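You operate a simulated robot arm through the tools that you are given. There is no shell and no other tool.

The job below is to be done with a simulated two-armed robot. You get a single attempt, and the scene is never put back.

JOB
Grip the steel bracket in the vice and file off its burr.
Fine: wind the jaw shut on it before you file; it stays gripped; block file back on the orange mat. Set down upright: block file. What is to be rubbed or washed off counts as gone when no trace of it is left.

Only the result counts: the job must be done as asked and must still hold three seconds after the hand-in. Knocking over, shifting, dropping, spilling or breaking anything else fails it.

ROBOT AND FRAMES
Two 6-joint arms with two-finger parallel grippers on one trunk that stands fixed in place. Base frame: the origin is at the foot of the trunk, x ahead of it, y to its left, z up; the work surface is at about z = 800. Units: mm, degrees, N and s.
The left shoulder is at [-77, 177, 832], the right one opposite. With the tool pointing down near the work surface each hand reaches from about 100 to 720 mm from the base axis, measured 20 degrees to its own side. Payload 1.57 kg a hand.
The TCP of each hand is the grasp point between the finger pads, 30 mm short of the fingertips. In the tool frame z runs along the fingers and y along their closing line. Largest opening 80 mm; finger width 17, thickness 12; the body of the gripper, 40 by 82 mm, starts 80 mm behind the TCP.
Orientation is that of the tool frame in the base frame, as a unit quaternion [x, y, z, w]. With the fingers straight down and closing along the base's y, the tool's x points along the base's -x, its y along +y and its z along -z.

CONTROLS
- The arms move only by the tool send_rows. It takes "left_series", "right_series" or both (then of equal length, played together; a hand with none holds still); each is a list of rows, each a list of 7 numbers: the shift along the tool's x, y, z in units of 100 mm (1.0 is 100 mm), then the turn, a rotation vector about the tool's x, y, z in units of 60 degrees (1.0 is 60 degrees), then the gripper command, from -1 (fully open) to 1 (shut), values between in proportion. In form: [[tx, ty, tz, rx, ry, rz, jaw], ...]. A call has 1 to 20 rows; each row is the pose to reach, as a shift and turn from the pose commanded when the call began, along the tool's axes at that moment. A call with a number of a shift or a turn outside -1 to 1 is refused whole. A row lasts 0.2 s, in which the tool goes at most 50 mm and 8.6 degrees; a call with a longer step from one row to the next is refused whole, and so is a gripper value outside its range. A pose out of reach is approached as far as the arm can. The call stops where the force on the tool passes 90 N (or 10 N more than at its start, if that is more) or the arm is blocked; 0.2 s more then pass. The fingers move at their own pace (about 72 mm/s each) and stop on an object; they squeeze with about 32 N. The grip force told is the motor's: it shows also when the fingers shut on nothing. Time passes only in rows, and 0.2 s behind the last, so rows that repeat a pose let the fingers close. The reply holds the time, the measured pose of the TCP, the force on the tool along the base axes, the opening and the grip force, in the units named above and with some noise, with the torque about the TCP (base axes, N m) and any sound that the robot's microphone picked up, and new pictures: "pictures" is both (left out), scene, wrist or none (wrist: the cameras of the hands that moved).
- Cameras (640 x 400 px; columns grow to the right, rows downward): "scene" is now at [31.6, -22.8, 1550.1]; the picture's right is [-0.31, -0.95, 0.00], its down [-0.75, 0.24, -0.62] and it looks along [0.59, -0.19, -0.79] (base axes); focal length 370 px, centre (320, 200). "left" rides on the left gripper at [72, 7, -122] in its tool frame; the picture's right is [-0.09, 1.00, 0.00], its down [-0.84, -0.08, -0.54] and it looks along [-0.54, -0.05, 0.84] (tool axes); focal length 238 px, centre (320, 200). "right" rides on the right gripper at [72, -7, -122] in its tool frame; the picture's right is [0.09, 1.00, 0.00], its down [-0.84, 0.08, -0.54] and it looks along [-0.54, 0.05, 0.84] (tool axes); focal length 238 px, centre (320, 200). There is no depth. A picture from a camera that has moved, and an enlarged one, comes with that camera's place and axes in the base frame and with its lens.
- lift_body(by): moves the trunk up (or, below 0, down) by that many mm; the arms and the scene camera ride with it, the base frame stays. It gives what a move gives, with no picture.
- turn_head(pan, tilt): turns the head with the scene camera to pan (to the left, within 143 degrees either way) and tilt (down, from -29 to 69), counted from straight ahead of the robot (the tilt from the chest, where the trunk bows). It gives what a move gives, and a new picture of the scene camera.
- enlarge(camera, box): a new picture of the part [left, top, right, bottom] of that camera's present view, enlarged. The clock stands still meanwhile.
- hand_in(): hands the job in; it is judged then, once.

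Places have to be worked out from the pictures, the camera data and where the tool is seen. Open the grippers and draw the arms clear of the work before you hand the job in, unless the task says otherwise.

The tools are called as a command line: name --argument value ..., lists and objects as JSON in quotes. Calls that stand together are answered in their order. send_rows: Moves the arms, as the interface text tells. Its arguments: {"type":"object","properties":{"left_series":{"type":"array"},"right_series":{"type":"array"},"pictures":{"type":"string","enum":["both","scene","wrist","none"]}},"required":[]} The other tools are called the same way: lift_body (by) moves the trunk up or down; turn_head (pan, tilt) turns the head that bears the scene camera; enlarge (camera, box) takes an enlarged picture of a part of a camera's view; hand_in () hands the job in.

At the start:

```text
time_s: 0.0
left_position: [438.9, 80.2, 1139.3]
left_tool_rot: [0.0, 1.0, -0.001, 0.0]
left_ft_force: [0.4, 0.4, -0.2]
left_ft_torque: [-0.01, 0.01, 0.01]
left_width: 80.1
left_gripper_force: 0.0
right_position: [375.5, -329.2, 1126.9]
right_tool_rot: [0.0, 1.0, 0.0, 0.0]
right_ft_force: [0.7, 1.0, 0.2]
right_ft_torque: [0.01, 0.0, 0.02]
right_width: 79.8
right_gripper_force: 0.0
trunk travel left (down, up): [-275.0, 53.0]
head pan, tilt (commanded): [-17.8, 51.8]
```

scene: 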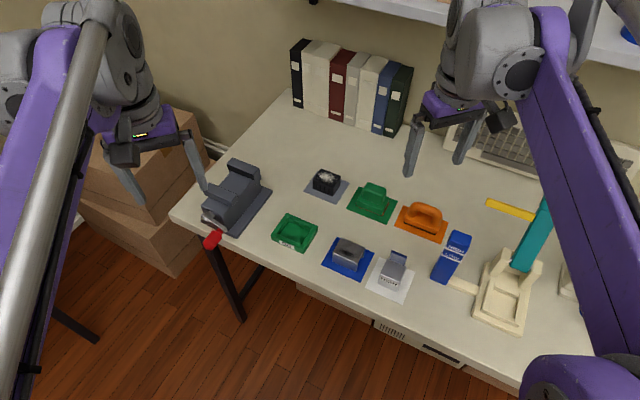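
right: 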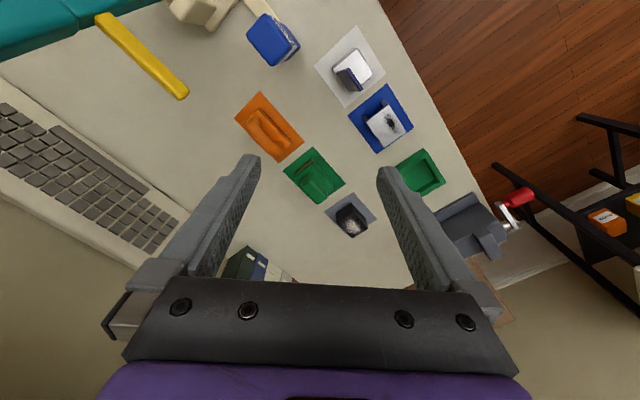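
left: 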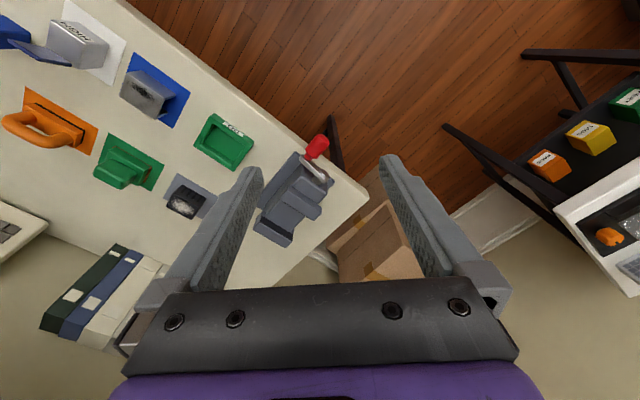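

The scene shows a vice at the left with a red handle, several blocks on coloured mats, and an orange thing on the orange mat. I enlarge parts of the picture to identify each item before moving.

enlarge --camera "scene" --box '[180, 140, 340, 260]'

enlarge --camera "scene" --box '[260, 150, 480, 300]'

enlarge --camera "left" --box '[0, 0, 360, 250]'

enlarge --camera "right" --box '[220, 0, 540, 260]'

```text
3.33 times, centred on (260, 200) of scene
camera zoom: at [31.6, -22.8, 1550.1], right [-0.31, -0.95, 0.0], down [-0.75, 0.24, -0.62], along [0.59, -0.19, -0.79], focal length 1233 px, centre (520, 200)
```

zoom: 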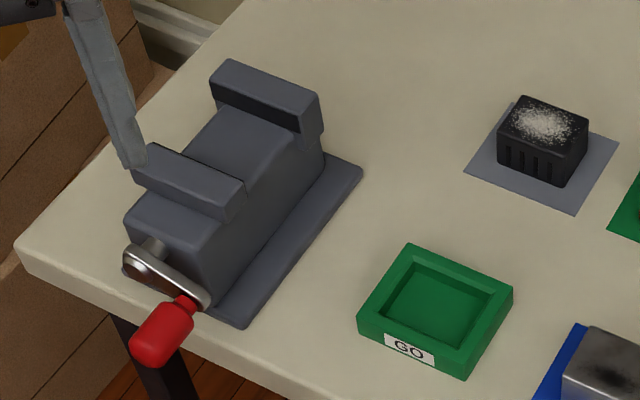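

```text
2.67 times, centred on (370, 225) of scene
camera zoom: at [31.6, -22.8, 1550.1], right [-0.31, -0.95, 0.0], down [-0.75, 0.24, -0.62], along [0.59, -0.19, -0.79], focal length 986 px, centre (187, 133)
```

zoom: 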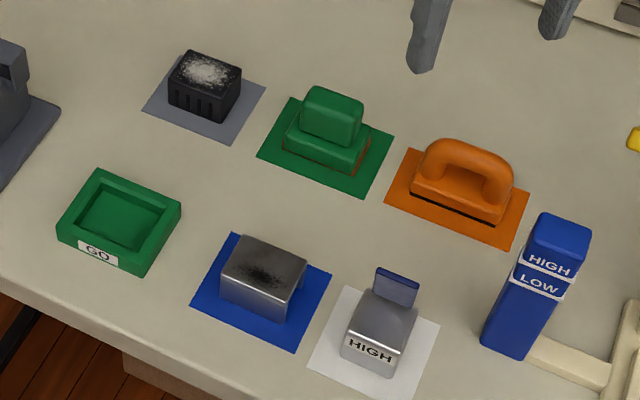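

```text
1.60 times, centred on (180, 125) of left
camera zoom: at [368.0, 88.7, 1259.6], right [0.09, 1.0, 0.0], down [0.84, -0.08, 0.54], along [0.54, -0.05, -0.84], focal length 381 px, centre (544, 320)
```

zoom: 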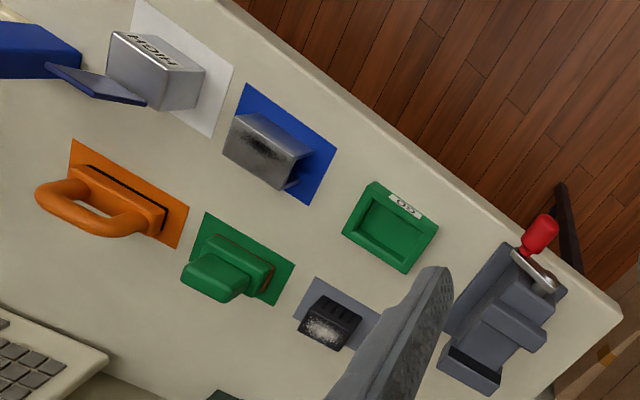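

```text
1.54 times, centred on (380, 130) of right
camera zoom: at [303.1, -335.4, 1250.5], right [-0.09, 1.0, 0.0], down [0.84, 0.08, 0.54], along [0.54, 0.05, -0.84], focal length 367 px, centre (228, 308)
```

zoom: 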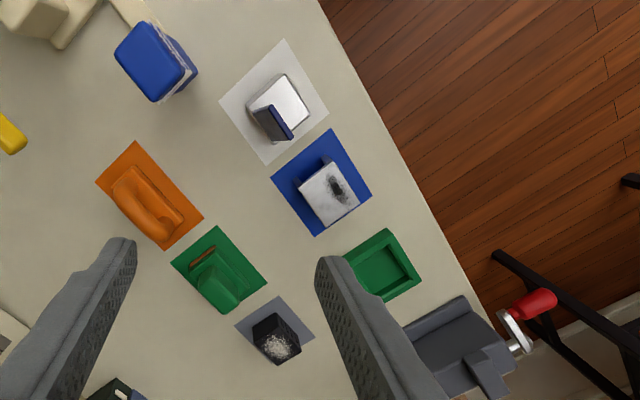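

I judge the bracket to be the steel channel with a dark patch on the blue mat (about x 409, y -212), the file to be the orange-handled block on the orange mat, and the vice to stand at about x 600, y -30, turned 45°. I'll look at each more closely.

enlarge --camera "scene" --box '[315, 225, 415, 300]'

enlarge --camera "scene" --box '[380, 180, 480, 250]'

enlarge --camera "left" --box '[230, 120, 350, 250]'

enlarge --camera "scene" --box '[190, 150, 290, 250]'

```text
5.33 times, centred on (365, 262) of scene
camera zoom: at [31.6, -22.8, 1550.1], right [-0.31, -0.95, 0.0], down [-0.75, 0.24, -0.62], along [0.59, -0.19, -0.79], focal length 1972 px, centre (80, -133)
```

zoom: 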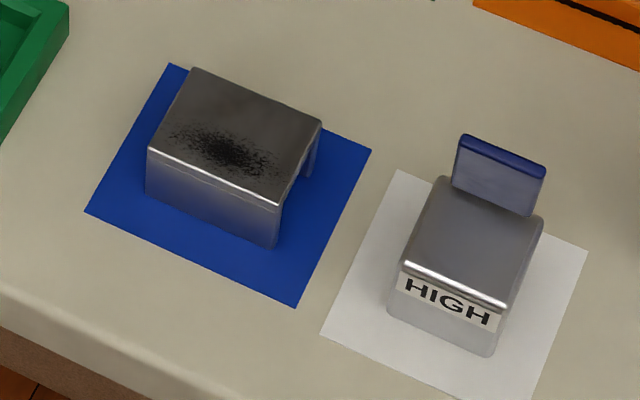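

```text
5.71 times, centred on (430, 215) of scene
camera zoom: at [31.6, -22.8, 1550.1], right [-0.31, -0.95, 0.0], down [-0.75, 0.24, -0.62], along [0.59, -0.19, -0.79], focal length 2113 px, centre (-309, 114)
```

zoom: 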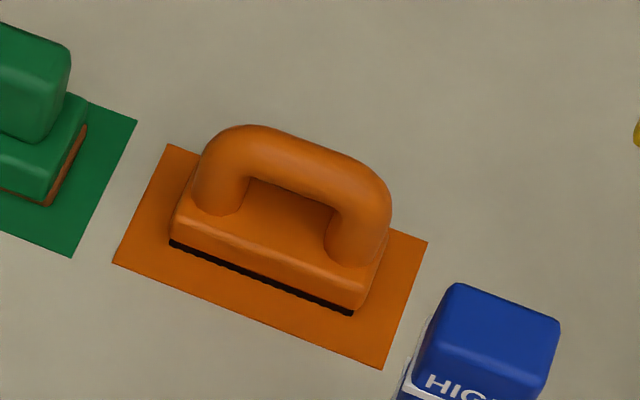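

```text
3.08 times, centred on (290, 185) of left
camera zoom: at [368.0, 88.7, 1259.6], right [0.09, 1.0, 0.0], down [0.84, -0.08, 0.54], along [0.54, -0.05, -0.84], focal length 733 px, centre (412, 246)
```

zoom: 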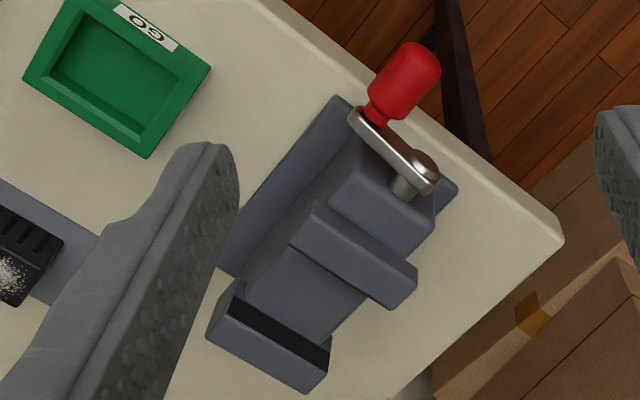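

```text
4.00 times, centred on (240, 200) of scene
camera zoom: at [31.6, -22.8, 1550.1], right [-0.31, -0.95, 0.0], down [-0.75, 0.24, -0.62], along [0.59, -0.19, -0.79], focal length 1479 px, centre (640, 200)
```

zoom: 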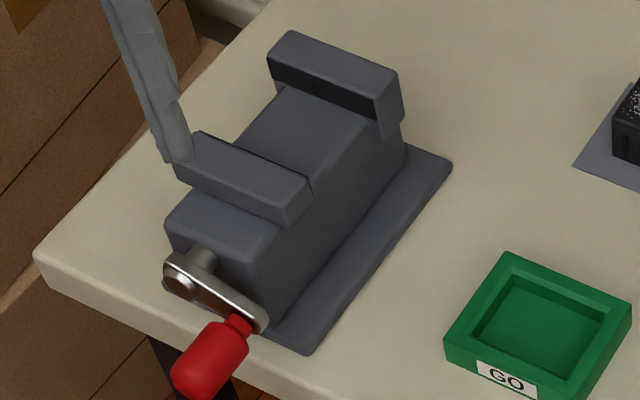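

From the pictures the table front runs at 45° to the base, and the vice and mats are square to the table. I turn both hands 45° so that they face the table squarely, and bring their cameras down: the left to view the vice, the right to view the bracket and file.

send_rows --left_series '[[-0.17, -0.03, 0.17, 0, 0, 0.125, -1], [-0.34, -0.06, 0.34, 0, 0, 0.25, -1], [-0.5, -0.09, 0.5, 0, 0, 0.375, -1], [-0.67, -0.11, 0.67, 0, 0, 0.5, -1], [-0.84, -0.14, 0.84, 0, 0, 0.625, -1], [-1.0, -0.16, 1.0, 0, 0, 0.75, -1], [-1.0, -0.16, 1.0, 0, 0, 0.75, -1]]' --right_series '[[0.07, 0.17, 0.17, 0, 0, 0.125, -1], [0.15, 0.34, 0.34, 0, 0, 0.25, -1], [0.22, 0.5, 0.5, 0, 0, 0.375, -1], [0.3, 0.67, 0.67, 0, 0, 0.5, -1], [0.37, 0.84, 0.84, 0, 0, 0.625, -1], [0.45, 1.0, 0.99, 0, 0, 0.75, -1], [0.45, 1.0, 0.99, 0, 0, 0.75, -1]]' --pictures "both"

```text
time_s: 1.6
left_position: [538.7, 64.5, 1037.5]
left_tool_rot: [0.383, 0.924, 0.0, 0.0]
left_ft_force: [0.1, 0.0, -0.8]
left_ft_torque: [0.01, -0.01, -0.02]
left_width: 79.9
left_gripper_force: 0.0
right_position: [330.3, -227.3, 1028.3]
right_tool_rot: [0.383, 0.924, 0.0, 0.0]
right_ft_force: [-0.1, 0.1, 0.4]
right_ft_torque: [0.0, 0.01, -0.01]
right_width: 80.1
right_gripper_force: 0.1
trunk travel left (down, up): [-275.0, 53.0]
head pan, tilt (commanded): [-17.8, 51.8]
camera scene: at [31.3, -22.9, 1550.1], right [-0.31, -0.95, 0.0], down [-0.75, 0.24, -0.62], along [0.59, -0.19, -0.79], focal length 370 px, centre (320, 200)
camera right: at [273.9, -181.6, 1150.6], right [0.64, 0.77, 0.0], down [0.65, -0.54, 0.54], along [0.42, -0.35, -0.84], focal length 238 px, centre (320, 200)
camera left: at [493.6, 121.5, 1158.7], right [0.77, 0.64, 0.0], down [0.54, -0.65, 0.54], along [0.35, -0.42, -0.84], focal length 238 px, centre (320, 200)
```

scene: 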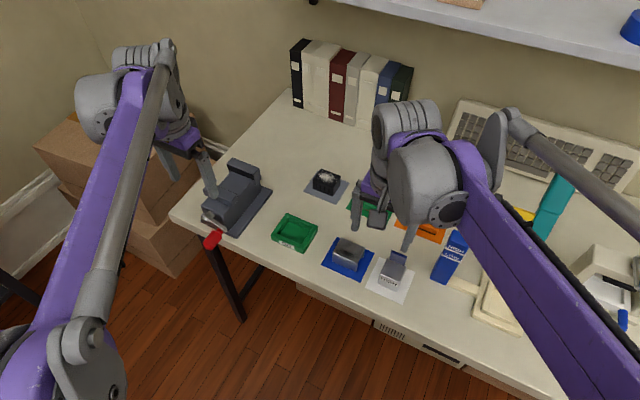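
right: 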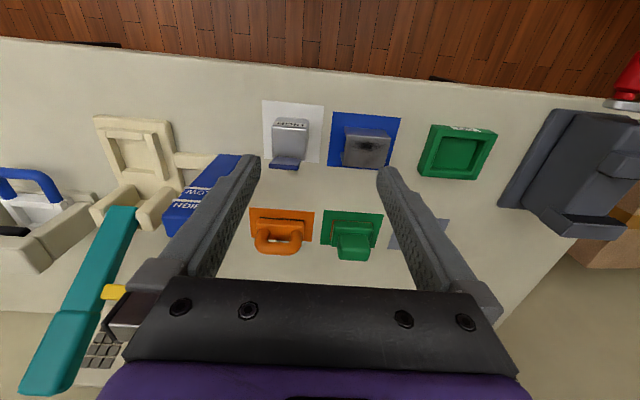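
left: 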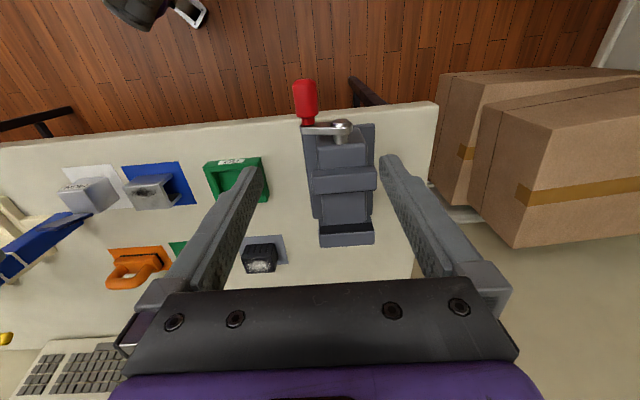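

The left camera now sees the vice squarely. I enlarge both wrist views for exact measurement.

enlarge --camera "left" --box '[270, 70, 430, 260]'

enlarge --camera "right" --box '[250, 90, 410, 190]'

enlarge --camera "right" --box '[230, 190, 400, 280]'

enlarge --camera "scene" --box '[190, 150, 290, 250]'

```text
2.11 times, centred on (350, 165) of left
camera zoom: at [493.6, 121.5, 1158.7], right [0.77, 0.64, 0.0], down [0.54, -0.65, 0.54], along [0.35, -0.42, -0.84], focal length 502 px, centre (257, 274)
```

zoom: 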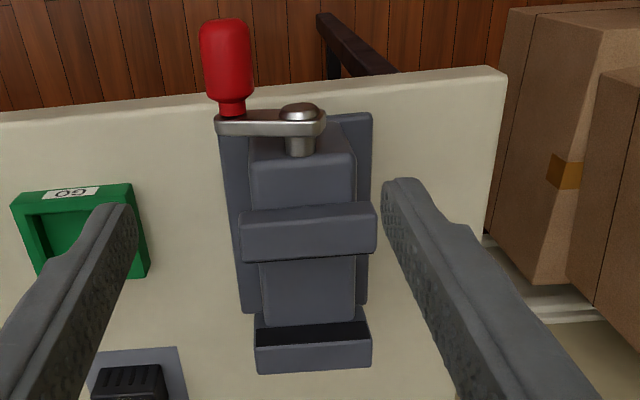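

```text
4.00 times, centred on (330, 140) of right
camera zoom: at [273.9, -181.6, 1150.6], right [0.64, 0.77, 0.0], down [0.65, -0.54, 0.54], along [0.42, -0.35, -0.84], focal length 953 px, centre (280, 440)
```

zoom: 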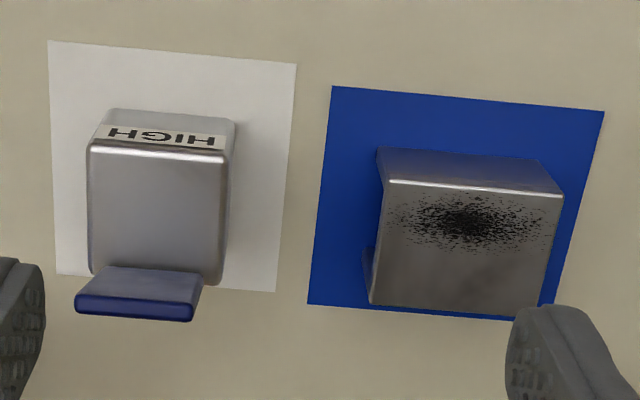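

```text
3.76 times, centred on (315, 235) of right
camera zoom: at [273.9, -181.6, 1150.6], right [0.64, 0.77, 0.0], down [0.65, -0.54, 0.54], along [0.42, -0.35, -0.84], focal length 897 px, centre (339, 68)
```

zoom: 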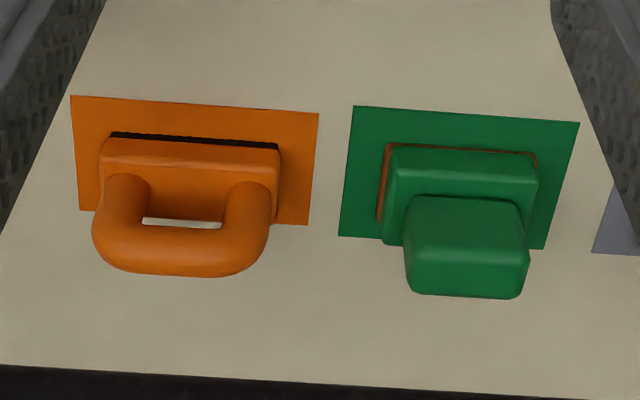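

```text
4.00 times, centred on (240, 200) of scene
camera zoom: at [31.3, -22.9, 1550.1], right [-0.31, -0.95, 0.0], down [-0.75, 0.24, -0.62], along [0.59, -0.19, -0.79], focal length 1479 px, centre (640, 200)
```

zoom: 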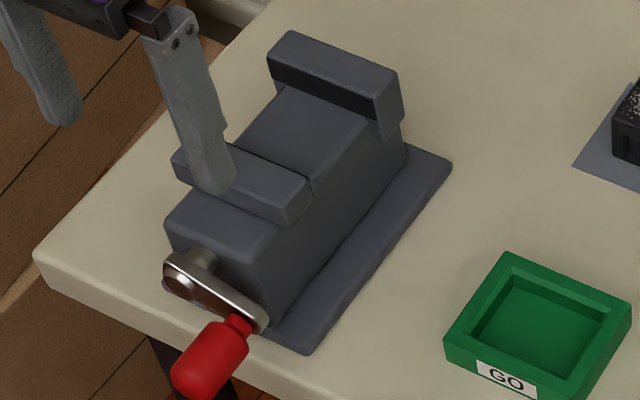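

Triangulating in table axes (p along the table edge to the left, q into the table): bracket centre p≈139, q≈435, top z≈846, about 60×44×46; the jaws span q≈422–490, p≈412–491, top z≈893, bed about 870; the crank shaft is at p≈452, z≈873 and the red knob at p≈413, q≈313, z≈856. I raise the trunk for reach to the vice, then bring the right hand over the bracket.

lift_body --by 50

```text
time_s: 2.5
left_position: [537.3, 65.0, 1089.4]
left_tool_rot: [0.383, 0.924, 0.0, 0.0]
left_ft_force: [0.0, 0.5, -0.5]
left_ft_torque: [0.01, -0.02, -0.05]
left_width: 80.0
left_gripper_force: 0.1
right_position: [330.0, -228.7, 1079.2]
right_tool_rot: [0.383, 0.924, 0.0, 0.0]
right_ft_force: [-1.0, -0.3, 0.5]
right_ft_torque: [0.0, 0.0, -0.02]
right_width: 80.0
right_gripper_force: 0.1
trunk travel left (down, up): [-325.0, 3.0]
head pan, tilt (commanded): [-17.8, 51.8]
```

The trunk is up by 50. I move the right hand above the bracket and draw the left hand back from the vice to clear the way.

send_rows --right_series '[[-0.1, 0.17, 0.25, 0, 0, 0, -1], [-0.2, 0.34, 0.5, 0, 0, 0, -1], [-0.3, 0.5, 0.75, 0, 0, 0, -1], [-0.4, 0.67, 1.0, 0, 0, 0, -1], [-0.4, 0.67, 1.0, 0, 0, 0, -1]]' --left_series '[[0.25, 0.1, 0, 0, 0, 0, -1], [0.5, 0.2, 0, 0, 0, 0, -1], [0.75, 0.3, 0, 0, 0, 0, -1], [1.0, 0.4, 0, 0, 0, 0, -1], [1.0, 0.4, 0, 0, 0, 0, -1]]' --pictures "both"

```text
time_s: 3.7
left_position: [494.8, 164.7, 1089.8]
left_tool_rot: [0.383, 0.924, 0.0, 0.0]
left_ft_force: [0.6, 0.6, -0.2]
left_ft_torque: [0.0, 0.01, -0.02]
left_width: 79.9
left_gripper_force: 0.0
right_position: [406.1, -209.2, 978.4]
right_tool_rot: [0.383, 0.924, 0.0, -0.001]
right_ft_force: [-0.7, -0.7, -0.1]
right_ft_torque: [-0.03, -0.05, 0.0]
right_width: 79.9
right_gripper_force: 0.1
trunk travel left (down, up): [-325.0, 3.0]
head pan, tilt (commanded): [-17.8, 51.8]
camera scene: at [28.5, -23.2, 1603.0], right [-0.31, -0.95, 0.0], down [-0.75, 0.24, -0.62], along [0.59, -0.19, -0.79], focal length 370 px, centre (320, 200)
camera right: at [349.8, -162.8, 1100.3], right [0.64, 0.77, 0.0], down [0.65, -0.54, 0.54], along [0.42, -0.35, -0.84], focal length 238 px, centre (320, 200)
camera left: at [448.7, 220.9, 1210.2], right [0.77, 0.64, 0.0], down [0.54, -0.65, 0.54], along [0.35, -0.42, -0.84], focal length 238 px, centre (320, 200)
```

scene: 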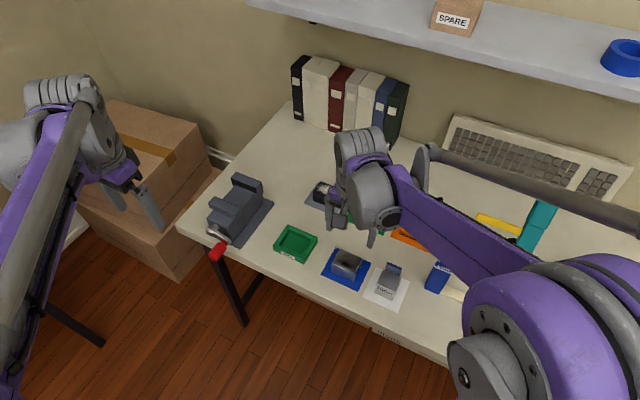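
right: 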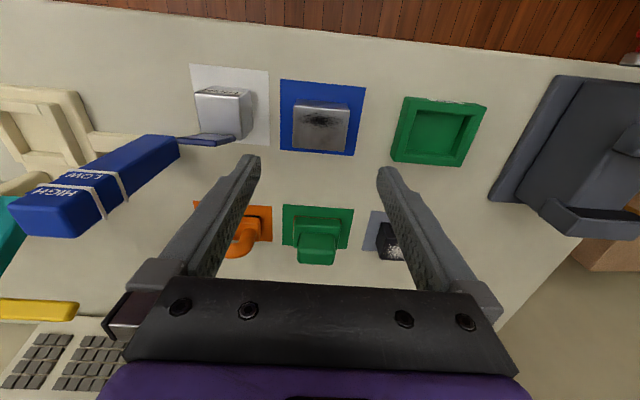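
left: 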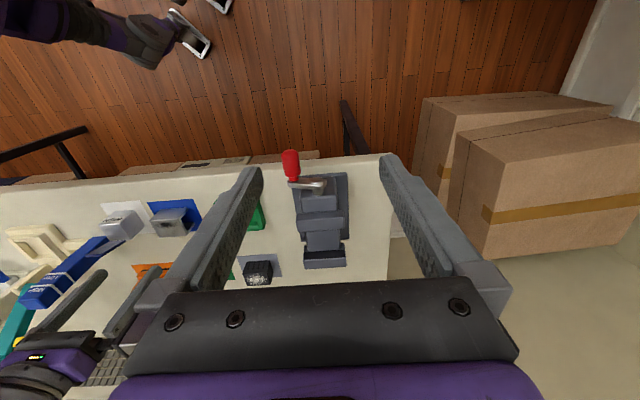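

The hand reads p=139.2, q=435.1, right above my bracket estimate. I enlarge the wrist view to check the bracket's centre and edges.

enlarge --camera "right" --box '[260, 70, 380, 170]'

enlarge --camera "left" --box '[270, 140, 370, 280]'

```text
4.00 times, centred on (320, 120) of right
camera zoom: at [349.8, -162.8, 1100.3], right [0.64, 0.77, 0.0], down [0.65, -0.54, 0.54], along [0.42, -0.35, -0.84], focal length 953 px, centre (320, 520)
```

zoom: 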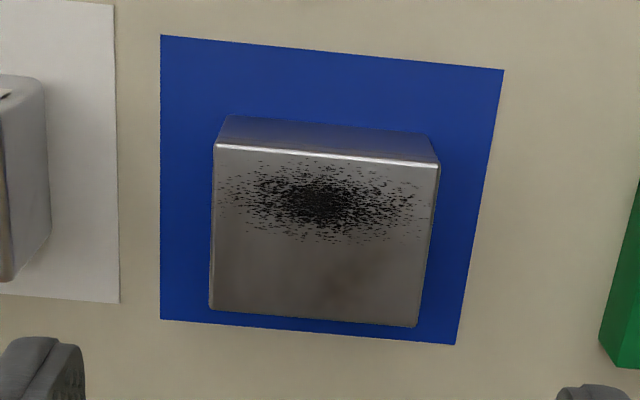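

```text
2.86 times, centred on (320, 210) of left
camera zoom: at [448.7, 220.9, 1210.2], right [0.77, 0.64, 0.0], down [0.54, -0.65, 0.54], along [0.35, -0.42, -0.84], focal length 681 px, centre (320, 171)
```

zoom: 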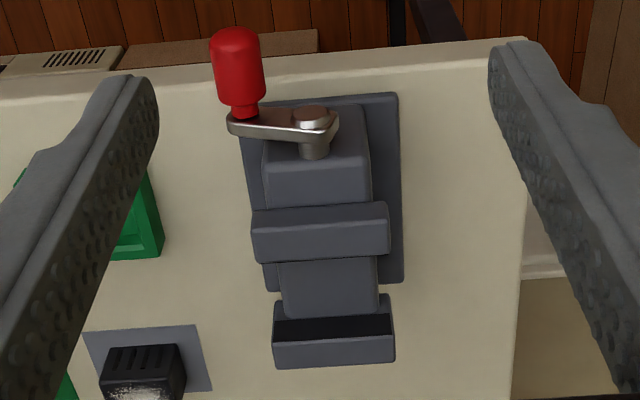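

The bracket's top spans p 110–168, q 414–458, square to the hand. I lower the right hand around it with open fingers.

send_rows --right_series '[[0, 0, 0.25, 0, 0, 0, -1], [0, 0, 0.5, 0, 0, 0, -1], [0, 0, 0.75, 0, 0, 0, -1], [0, 0, 0.95, 0, 0, 0, -1], [0, 0, 0.95, 0, 0, 0, -1]]' --pictures "wrist"

```text
time_s: 4.9
left_position: [494.3, 163.7, 1088.9]
left_tool_rot: [0.383, 0.924, -0.001, -0.001]
left_ft_force: [-0.4, 0.5, -0.7]
left_ft_torque: [-0.01, 0.04, -0.05]
left_width: 80.0
left_gripper_force: 0.0
right_position: [407.3, -210.0, 883.8]
right_tool_rot: [0.383, 0.924, 0.0, 0.0]
right_ft_force: [0.2, -0.7, -0.5]
right_ft_torque: [0.02, 0.03, -0.03]
right_width: 80.0
right_gripper_force: 0.0
trunk travel left (down, up): [-325.0, 3.0]
head pan, tilt (commanded): [-17.8, 51.8]
camera right: at [351.2, -162.6, 1006.2], right [0.64, 0.77, 0.0], down [0.65, -0.54, 0.54], along [0.42, -0.35, -0.84], focal length 238 px, centre (320, 200)
```

right: 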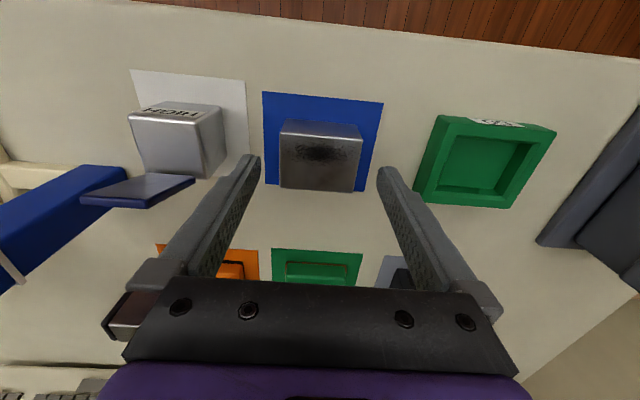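

The fingers straddle the bracket clear of the neighbours. I go down to TCP z≈838 and close the fingers.

send_rows --right_series '[[0, 0, 0.23, 0, 0, 0, -1], [0, 0, 0.45, 0, 0, 0, -1], [0, 0, 0.45, 0, 0, 0, -1], [0, 0, 0.45, 0, 0, 0, 0], [0, 0, 0.45, 0, 0, 0, 1], [0, 0, 0.45, 0, 0, 0, 1], [0, 0, 0.45, 0, 0, 0, 1]]' --pictures "wrist"

```text
time_s: 6.5
left_position: [494.2, 165.3, 1089.7]
left_tool_rot: [0.383, 0.924, -0.001, 0.001]
left_ft_force: [0.1, -1.3, -0.6]
left_ft_torque: [0.04, 0.01, 0.02]
left_width: 79.9
left_gripper_force: 0.1
right_position: [406.1, -210.4, 839.1]
right_tool_rot: [0.382, 0.924, 0.0, 0.001]
right_ft_force: [-0.2, 0.0, 0.0]
right_ft_torque: [0.01, -0.01, 0.02]
right_width: 59.2
right_gripper_force: 32.1
trunk travel left (down, up): [-325.0, 3.0]
head pan, tilt (commanded): [-17.8, 51.8]
camera right: at [350.9, -163.8, 961.4], right [0.64, 0.77, 0.0], down [0.65, -0.54, 0.54], along [0.42, -0.35, -0.84], focal length 238 px, centre (320, 200)
```

right: 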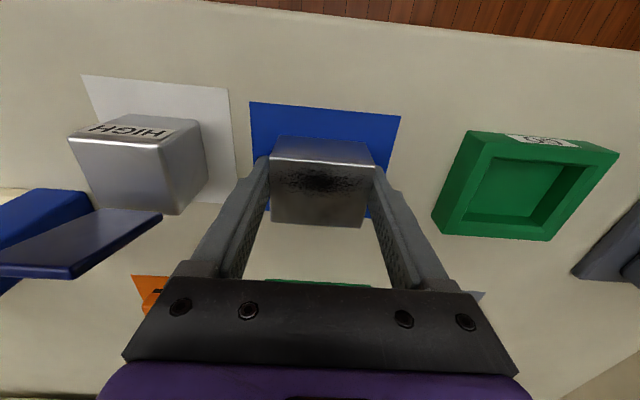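

The bracket is gripped at 59.2 mm with 32 N. I enlarge to fix its top height relative to the hand, then lift it.

enlarge --camera "right" --box '[240, 120, 400, 240]'

send_rows --right_series '[[0, 0, -0.1, 0, 0, 0, 1], [0, 0, -0.3, 0, 0, 0, 1], [0, 0, -0.6, 0, 0, 0, 1], [0, 0, -1.0, 0, 0, 0, 1], [0, 0, -1.0, 0, 0, 0, 1]]' --pictures "both"

```text
3.33 times, centred on (320, 180) of right
camera zoom: at [350.9, -163.8, 961.4], right [0.64, 0.77, 0.0], down [0.65, -0.54, 0.54], along [0.42, -0.35, -0.84], focal length 794 px, centre (320, 267)
```

zoom: 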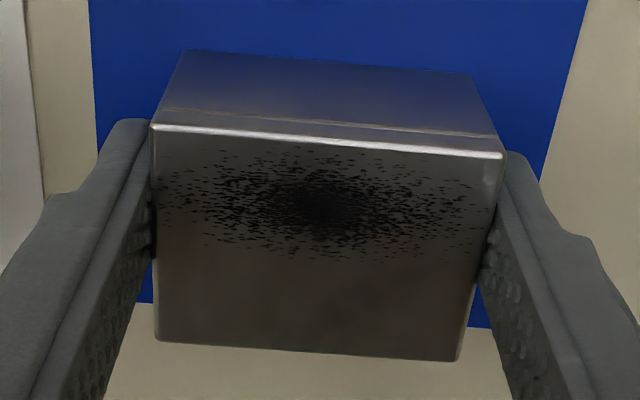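

```text
time_s: 7.7
left_position: [495.1, 162.0, 1088.2]
left_tool_rot: [0.382, 0.924, 0.001, 0.0]
left_ft_force: [-0.9, 0.5, 0.6]
left_ft_torque: [0.0, -0.01, -0.01]
left_width: 79.7
left_gripper_force: 0.0
right_position: [406.9, -208.4, 941.4]
right_tool_rot: [0.383, 0.924, -0.001, 0.0]
right_ft_force: [0.1, 0.1, -1.2]
right_ft_torque: [0.01, 0.03, 0.04]
right_width: 59.3
right_gripper_force: 32.1
trunk travel left (down, up): [-325.0, 3.0]
head pan, tilt (commanded): [-17.8, 51.8]
camera scene: at [30.0, -23.1, 1603.1], right [-0.31, -0.95, 0.0], down [-0.75, 0.24, -0.62], along [0.59, -0.19, -0.79], focal length 370 px, centre (320, 200)
camera right: at [351.1, -162.8, 1063.0], right [0.64, 0.77, 0.0], down [0.65, -0.54, 0.54], along [0.42, -0.35, -0.84], focal length 238 px, centre (320, 200)
```

scene: 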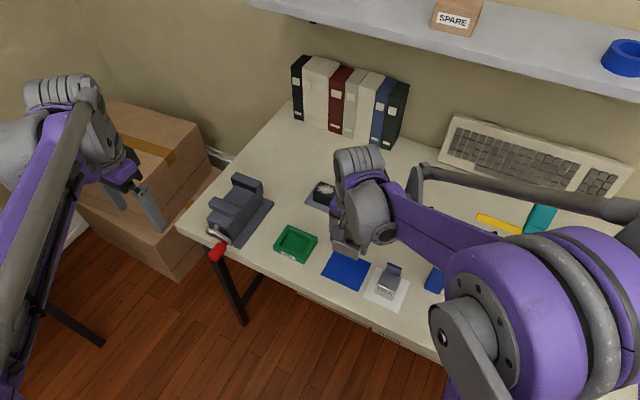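
right: 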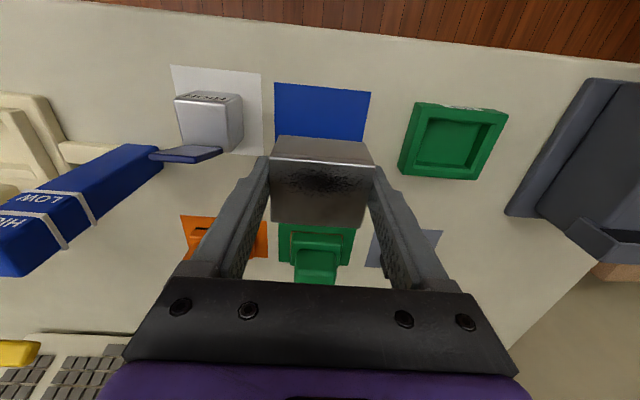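

The bracket is lifted cleanly; its top lies about level with the TCP and its height is about 38–40. I now measure the vice's bed and jaw heights more closely before placing.

enlarge --camera "scene" --box '[200, 165, 280, 265]'

enlarge --camera "left" --box '[280, 170, 360, 275]'

```text
4.00 times, centred on (240, 215) of scene
camera zoom: at [30.0, -23.1, 1603.1], right [-0.31, -0.95, 0.0], down [-0.75, 0.24, -0.62], along [0.59, -0.19, -0.79], focal length 1479 px, centre (640, 140)
```

zoom: 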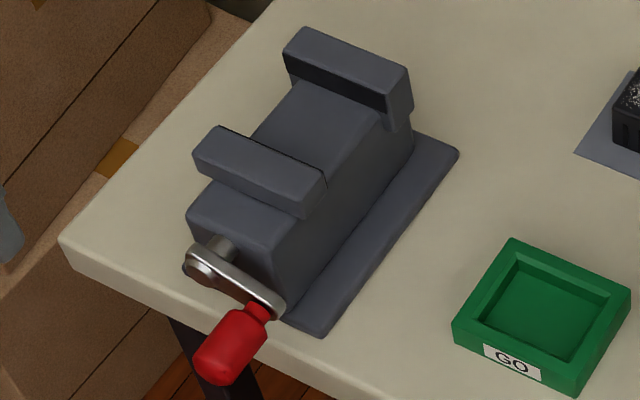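

```text
3.81 times, centred on (320, 222) of left
camera zoom: at [450.1, 220.7, 1209.9], right [0.77, 0.64, 0.0], down [0.54, -0.65, 0.54], along [0.35, -0.42, -0.84], focal length 908 px, centre (320, 114)
```

zoom: 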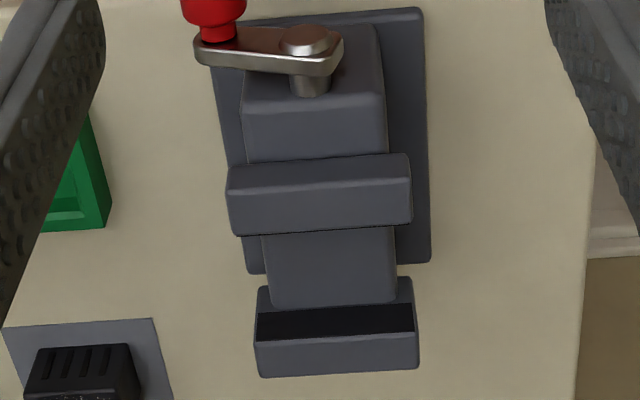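

The bed looks to be about 23 mm below the jaw tops (jaws ≈ 895). I carry the bracket up and along the table toward the vice, with the left hand drawn back further.

send_rows --right_series '[[0, 0.1, -0.2, 0, 0, 0, 1], [0, 0.3, -0.4, 0, 0, 0, 1], [0, 0.6, -0.6, 0, 0, 0, 1], [0, 0.85, -0.6, 0, 0, 0, 1], [0, 1.0, -0.6, 0, 0, 0, 1]]' --left_series '[[0.2, 0.05, 0, 0, 0, 0, -1], [0.4, 0.1, 0, 0, 0, 0, -1], [0.6, 0.15, 0, 0, 0, 0, -1], [0.8, 0.2, 0, 0, 0, 0, -1], [1.0, 0.2, 0, 0, 0, 0, -1]]' --pictures "none"

send_rows --right_series '[[0, 0.25, 0, 0, 0, 0, 1], [0, 0.5, 0, 0, 0, 0, 1], [0, 0.75, 0, 0, 0, 0, 1], [0, 1.0, 0, 0, 0, 0, 1]]' --pictures "both"

```text
time_s: 8.9
left_position: [439.4, 248.9, 1090.1]
left_tool_rot: [0.382, 0.924, 0.0, 0.0]
left_ft_force: [-0.4, 0.4, 0.4]
left_ft_torque: [0.01, -0.03, -0.03]
left_width: 79.9
left_gripper_force: 0.1
right_position: [476.5, -138.7, 998.8]
right_tool_rot: [0.382, 0.924, 0.0, 0.001]
right_ft_force: [-0.2, 0.6, -0.8]
right_ft_torque: [-0.03, -0.02, -0.05]
right_width: 59.2
right_gripper_force: 31.8
trunk travel left (down, up): [-325.0, 3.0]
head pan, tilt (commanded): [-17.8, 51.8]
```

```text
time_s: 9.9
left_position: [440.2, 247.7, 1090.1]
left_tool_rot: [0.383, 0.924, 0.0, 0.0]
left_ft_force: [0.2, -0.2, 0.0]
left_ft_torque: [-0.01, 0.0, 0.02]
left_width: 80.1
left_gripper_force: 0.0
right_position: [547.2, -68.1, 997.7]
right_tool_rot: [0.383, 0.924, 0.0, 0.0]
right_ft_force: [0.0, -0.2, -2.0]
right_ft_torque: [0.02, 0.0, -0.02]
right_width: 59.2
right_gripper_force: 31.7
trunk travel left (down, up): [-325.0, 3.0]
head pan, tilt (commanded): [-17.8, 51.8]
camera scene: at [30.1, -22.3, 1603.1], right [-0.31, -0.95, 0.0], down [-0.75, 0.24, -0.62], along [0.59, -0.19, -0.79], focal length 370 px, centre (320, 200)
camera right: at [491.2, -21.5, 1120.0], right [0.64, 0.77, 0.0], down [0.65, -0.54, 0.54], along [0.42, -0.35, -0.84], focal length 238 px, centre (320, 200)
```

scene: 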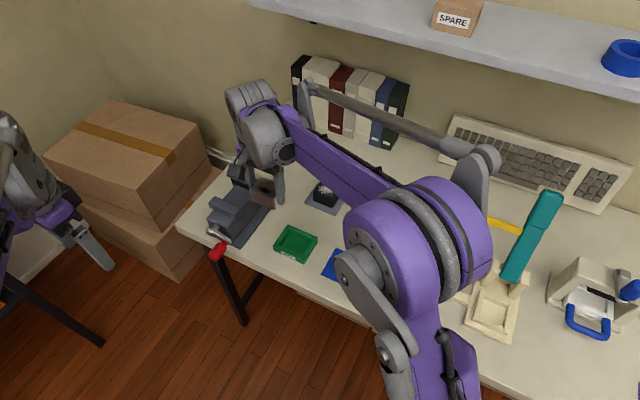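
right: 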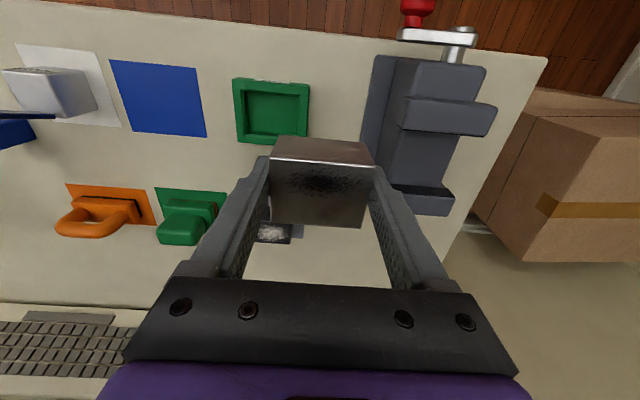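

The right hand reaches well here (p≈339) and its camera sees the vice from the side. I enlarge it to triangulate the jaw and bed heights.

enlarge --camera "right" --box '[350, 10, 510, 230]'

enlarge --camera "right" --box '[370, 60, 470, 220]'

```text
1.82 times, centred on (430, 120) of right
camera zoom: at [491.2, -21.5, 1120.0], right [0.64, 0.77, 0.0], down [0.65, -0.54, 0.54], along [0.42, -0.35, -0.84], focal length 433 px, centre (120, 346)
```

zoom: 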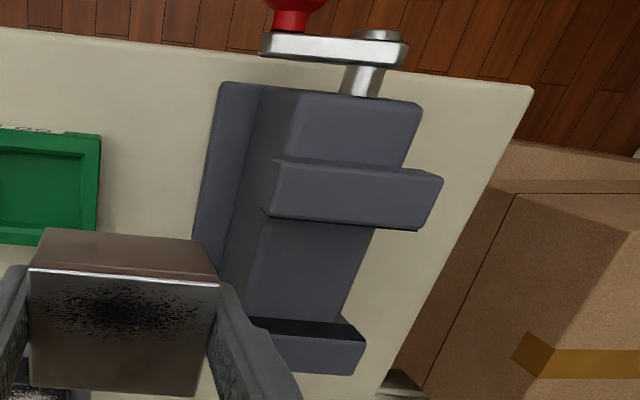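

```text
2.50 times, centred on (420, 140) of right
camera zoom: at [491.2, -21.5, 1120.0], right [0.64, 0.77, 0.0], down [0.65, -0.54, 0.54], along [0.42, -0.35, -0.84], focal length 596 px, centre (70, 350)
```

zoom: 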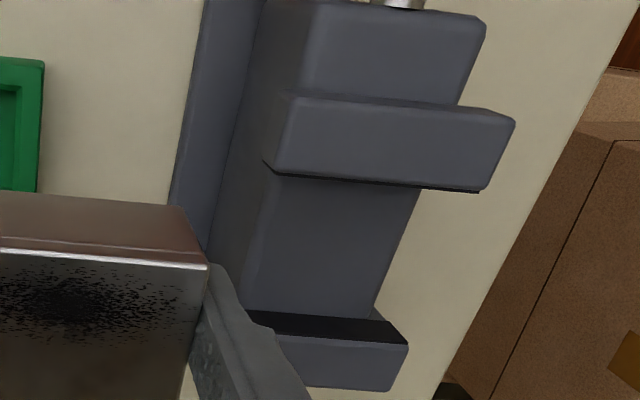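

Two wrist views agree: jaw tops z≈901.5, near jaw face q≈417, far jaw face q≈485.5, jaws p 410–491, bed z≈876, shaft at p≈452, z≈868. I move the bracket over the gap (target p≈451, q≈454), still high.

send_rows --right_series '[[-0.05, 0.25, 0, 0, 0, 0, 1], [-0.1, 0.5, 0, 0, 0, 0, 1], [-0.15, 0.75, 0, 0, 0, 0, 1], [-0.19, 1.0, 0, 0, 0, 0, 1], [-0.19, 1.0, 0, 0, 0, 0, 1]]' --pictures "none"

send_rows --right_series '[[0, 0.12, 0.0, 0, 0, 0, 1], [0, 0.12, 0.15, 0, 0, 0, 1], [0, 0.12, 0.3, 0, 0, 0, 1], [0, 0.12, 0.3, 0, 0, 0, 1]]' --pictures "both"

```text
time_s: 11.1
left_position: [439.3, 247.3, 1090.2]
left_tool_rot: [0.383, 0.924, -0.001, -0.001]
left_ft_force: [0.6, 0.4, -0.5]
left_ft_torque: [-0.02, 0.01, -0.06]
left_width: 79.8
left_gripper_force: 0.1
right_position: [630.7, -11.6, 1000.0]
right_tool_rot: [0.382, 0.924, 0.0, 0.0]
right_ft_force: [-0.4, 0.2, -2.0]
right_ft_torque: [0.04, 0.0, 0.0]
right_width: 59.3
right_gripper_force: 32.6
trunk travel left (down, up): [-325.0, 3.0]
head pan, tilt (commanded): [-17.8, 51.8]
```

```text
time_s: 12.1
left_position: [440.8, 247.6, 1090.1]
left_tool_rot: [0.383, 0.924, 0.0, 0.0]
left_ft_force: [-1.3, -0.1, 0.2]
left_ft_torque: [0.02, -0.01, 0.01]
left_width: 80.0
left_gripper_force: 0.0
right_position: [640.8, -3.3, 969.4]
right_tool_rot: [0.382, 0.924, 0.0, 0.0]
right_ft_force: [-0.2, 0.8, -1.6]
right_ft_torque: [0.0, -0.01, 0.01]
right_width: 59.2
right_gripper_force: 31.6
trunk travel left (down, up): [-325.0, 3.0]
head pan, tilt (commanded): [-17.8, 51.8]
camera scene: at [29.3, -22.9, 1603.1], right [-0.31, -0.95, 0.0], down [-0.75, 0.24, -0.62], along [0.59, -0.19, -0.79], focal length 370 px, centre (320, 200)
camera right: at [583.7, 42.9, 1091.4], right [0.64, 0.77, 0.0], down [0.65, -0.54, 0.54], along [0.42, -0.35, -0.84], focal length 238 px, centre (320, 200)
```

scene: 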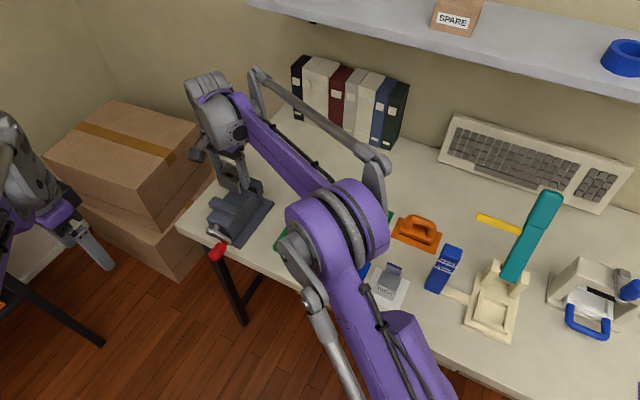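
right: 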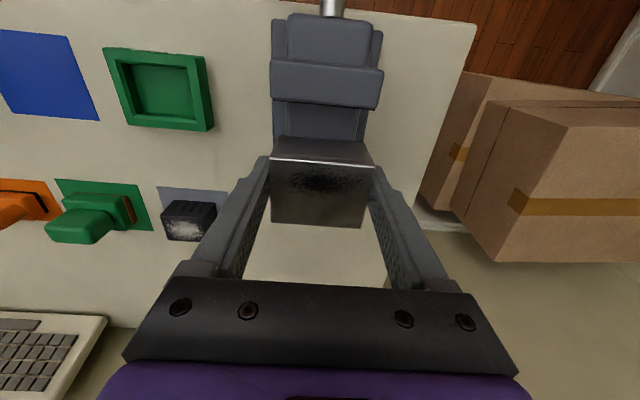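

The hand is at p=450.8, q=455.4, so the bracket hangs centred over the gap with about 5 mm to the far jaw. I lower it slowly and watch the force.

send_rows --right_series '[[0, 0, 0.12, 0, 0, 0, 1], [0, 0, 0.24, 0, 0, 0, 1], [0, 0, 0.3, 0, 0, 0, 1], [0, 0, 0.36, 0, 0, 0, 1], [0, 0, 0.42, 0, 0, 0, 1], [0, 0, 0.42, 0, 0, 0, 1]]' --pictures "wrist"

```text
time_s: 13.5
left_position: [439.2, 247.4, 1090.1]
left_tool_rot: [0.383, 0.924, -0.001, 0.0]
left_ft_force: [-0.2, 0.0, 0.1]
left_ft_torque: [0.0, -0.02, -0.02]
left_width: 80.1
left_gripper_force: 0.1
right_position: [640.1, -3.4, 926.6]
right_tool_rot: [0.383, 0.924, 0.0, 0.0]
right_ft_force: [0.4, -0.5, -1.6]
right_ft_torque: [0.02, 0.02, 0.01]
right_width: 59.4
right_gripper_force: 31.4
trunk travel left (down, up): [-325.0, 3.0]
head pan, tilt (commanded): [-17.8, 51.8]
camera right: at [584.5, 42.7, 1050.0], right [0.64, 0.77, 0.0], down [0.65, -0.54, 0.54], along [0.42, -0.35, -0.84], focal length 238 px, centre (320, 200)
```

right: 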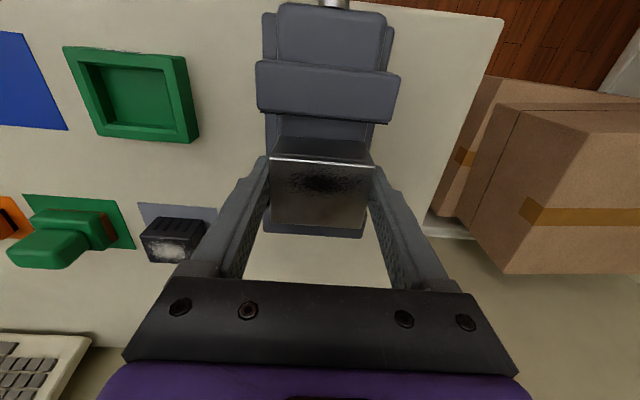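

The bracket has entered between the jaws freely (force still about nil). I go down slowly towards the bed, expected at TCP z≈915.

send_rows --right_series '[[0, 0, 0.05, 0, 0, 0, 1], [0, 0, 0.09, 0, 0, 0, 1], [0, 0, 0.1, 0, 0, 0, 1], [0, 0, 0.11, 0, 0, 0, 1], [0, 0, 0.12, 0, 0, 0, 1]]' --pictures "wrist"

```text
time_s: 14.7
left_position: [435.8, 247.3, 1092.7]
left_tool_rot: [0.383, 0.924, 0.002, 0.002]
left_ft_force: [0.9, 0.5, 0.9]
left_ft_torque: [0.04, -0.01, -0.03]
left_width: 80.7
left_gripper_force: 0.1
right_position: [635.5, -3.4, 914.9]
right_tool_rot: [0.383, 0.924, 0.001, 0.0]
right_ft_force: [2.9, -0.4, 24.4]
right_ft_torque: [-0.02, -0.06, -0.06]
right_width: 59.8
right_gripper_force: 32.7
trunk travel left (down, up): [-325.0, 3.0]
head pan, tilt (commanded): [-17.8, 51.8]
camera right: at [581.7, 43.4, 1039.1], right [0.64, 0.77, 0.0], down [0.65, -0.54, 0.54], along [0.42, -0.35, -0.84], focal length 238 px, centre (320, 200)
```

right: 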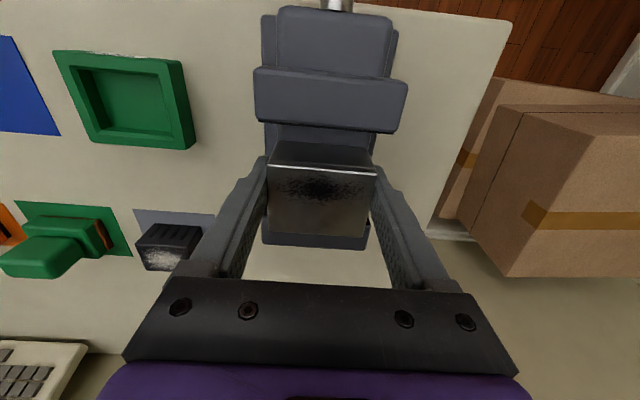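

The bracket now sits on the bed (24 N upward at TCP z≈915). I ease off slightly and open the fingers, then rise straight up.

send_rows --right_series '[[0, 0, -0.015, 0, 0, 0, 1], [0, 0, -0.015, 0, 0, 0, 0.2], [0, 0, -0.015, 0, 0, 0, -0.5], [0, 0, -0.015, 0, 0, 0, -1], [0, 0, -0.015, 0, 0, 0, -1]]' --pictures "wrist"

```text
time_s: 15.9
left_position: [438.8, 247.6, 1090.0]
left_tool_rot: [0.383, 0.924, -0.001, 0.0]
left_ft_force: [0.7, 0.6, -0.1]
left_ft_torque: [0.01, -0.02, -0.03]
left_width: 80.1
left_gripper_force: 0.1
right_position: [639.8, -2.0, 915.6]
right_tool_rot: [0.384, 0.923, 0.0, -0.001]
right_ft_force: [0.4, 0.5, 0.4]
right_ft_torque: [0.0, 0.03, -0.01]
right_width: 80.4
right_gripper_force: 0.0
trunk travel left (down, up): [-325.0, 3.0]
head pan, tilt (commanded): [-17.8, 51.8]
camera right: at [584.1, 44.0, 1038.3], right [0.64, 0.77, 0.0], down [0.65, -0.54, 0.54], along [0.42, -0.35, -0.84], focal length 238 px, centre (320, 200)
```

right: 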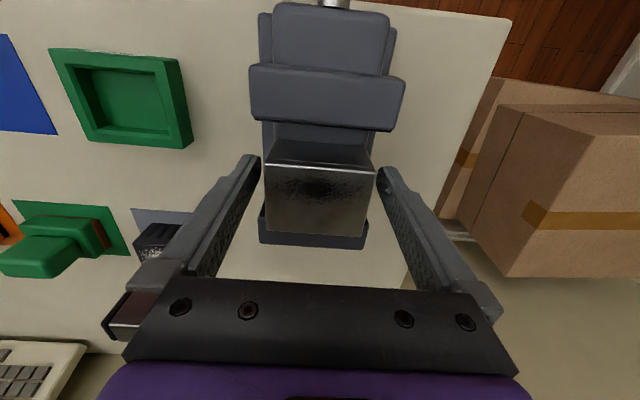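

The bracket stands free between the jaws. I raise the right hand straight up, then draw it back along the table.

send_rows --right_series '[[0, 0, -0.1, 0, 0, 0, -1], [0, 0, -0.3, 0, 0, 0, -1], [0, 0, -0.6, 0, 0, 0, -1], [0, 0, -1.0, 0, 0, 0, -1]]' --pictures "wrist"

send_rows --right_series '[[0, -0.2, 0, 0, 0, 0, -1], [0, -0.5, 0, 0, 0, 0, -1], [0, -0.8, 0, 0, 0, 0, -1], [0, -1.0, 0, 0, 0, 0, -1], [0, -1.0, 0, 0, 0, 0, -1]]' --pictures "both"

```text
time_s: 16.9
left_position: [440.6, 247.8, 1091.5]
left_tool_rot: [0.383, 0.924, 0.0, 0.0]
left_ft_force: [0.3, 0.2, 0.4]
left_ft_torque: [0.01, 0.01, 0.0]
left_width: 80.2
left_gripper_force: 0.1
right_position: [642.3, -3.2, 1017.6]
right_tool_rot: [0.382, 0.924, 0.0, 0.0]
right_ft_force: [-0.4, -0.1, 0.0]
right_ft_torque: [0.01, 0.01, 0.04]
right_width: 79.9
right_gripper_force: 0.0
trunk travel left (down, up): [-325.0, 3.0]
head pan, tilt (commanded): [-17.8, 51.8]
camera right: at [585.9, 43.1, 1140.6], right [0.64, 0.77, 0.0], down [0.65, -0.54, 0.54], along [0.42, -0.35, -0.84], focal length 238 px, centre (320, 200)
```

right: 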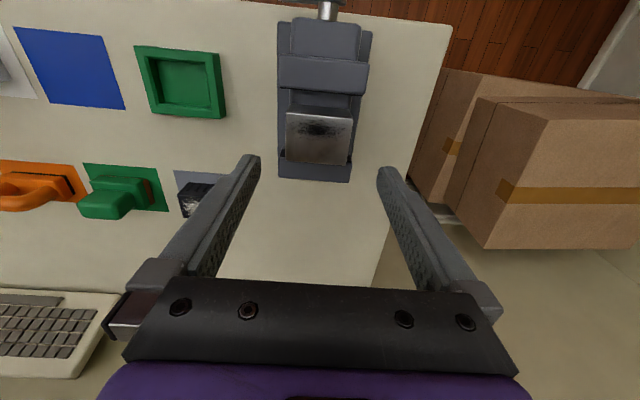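

```text
time_s: 18.1
left_position: [440.1, 246.8, 1090.2]
left_tool_rot: [0.383, 0.924, 0.0, 0.0]
left_ft_force: [0.4, -0.5, -0.1]
left_ft_torque: [0.02, 0.01, -0.02]
left_width: 80.1
left_gripper_force: 0.0
right_position: [570.6, -73.5, 1014.8]
right_tool_rot: [0.383, 0.924, 0.0, 0.0]
right_ft_force: [-0.7, -0.8, 0.1]
right_ft_torque: [0.0, 0.0, -0.02]
right_width: 80.0
right_gripper_force: 0.3
trunk travel left (down, up): [-325.0, 3.0]
head pan, tilt (commanded): [-17.8, 51.8]
camera scene: at [29.6, -22.6, 1603.1], right [-0.31, -0.95, 0.0], down [-0.75, 0.24, -0.62], along [0.59, -0.19, -0.79], focal length 370 px, centre (320, 200)
camera right: at [514.0, -27.9, 1138.7], right [0.64, 0.77, 0.0], down [0.65, -0.54, 0.54], along [0.42, -0.35, -0.84], focal length 238 px, centre (320, 200)
```

scene: 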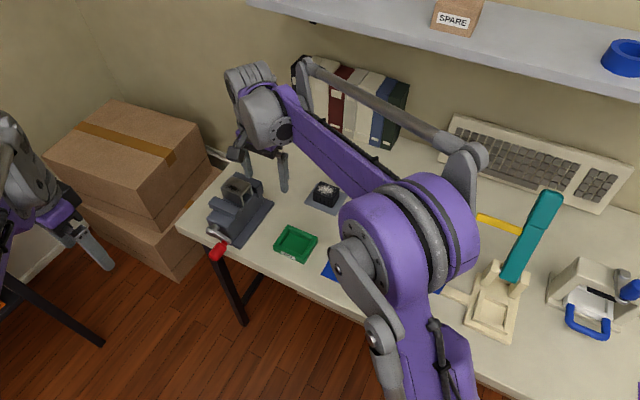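
right: 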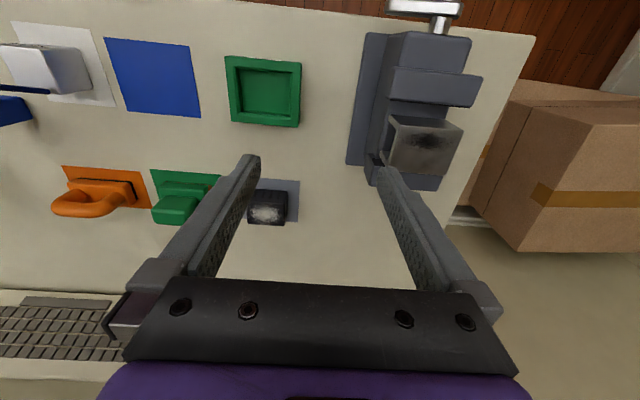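

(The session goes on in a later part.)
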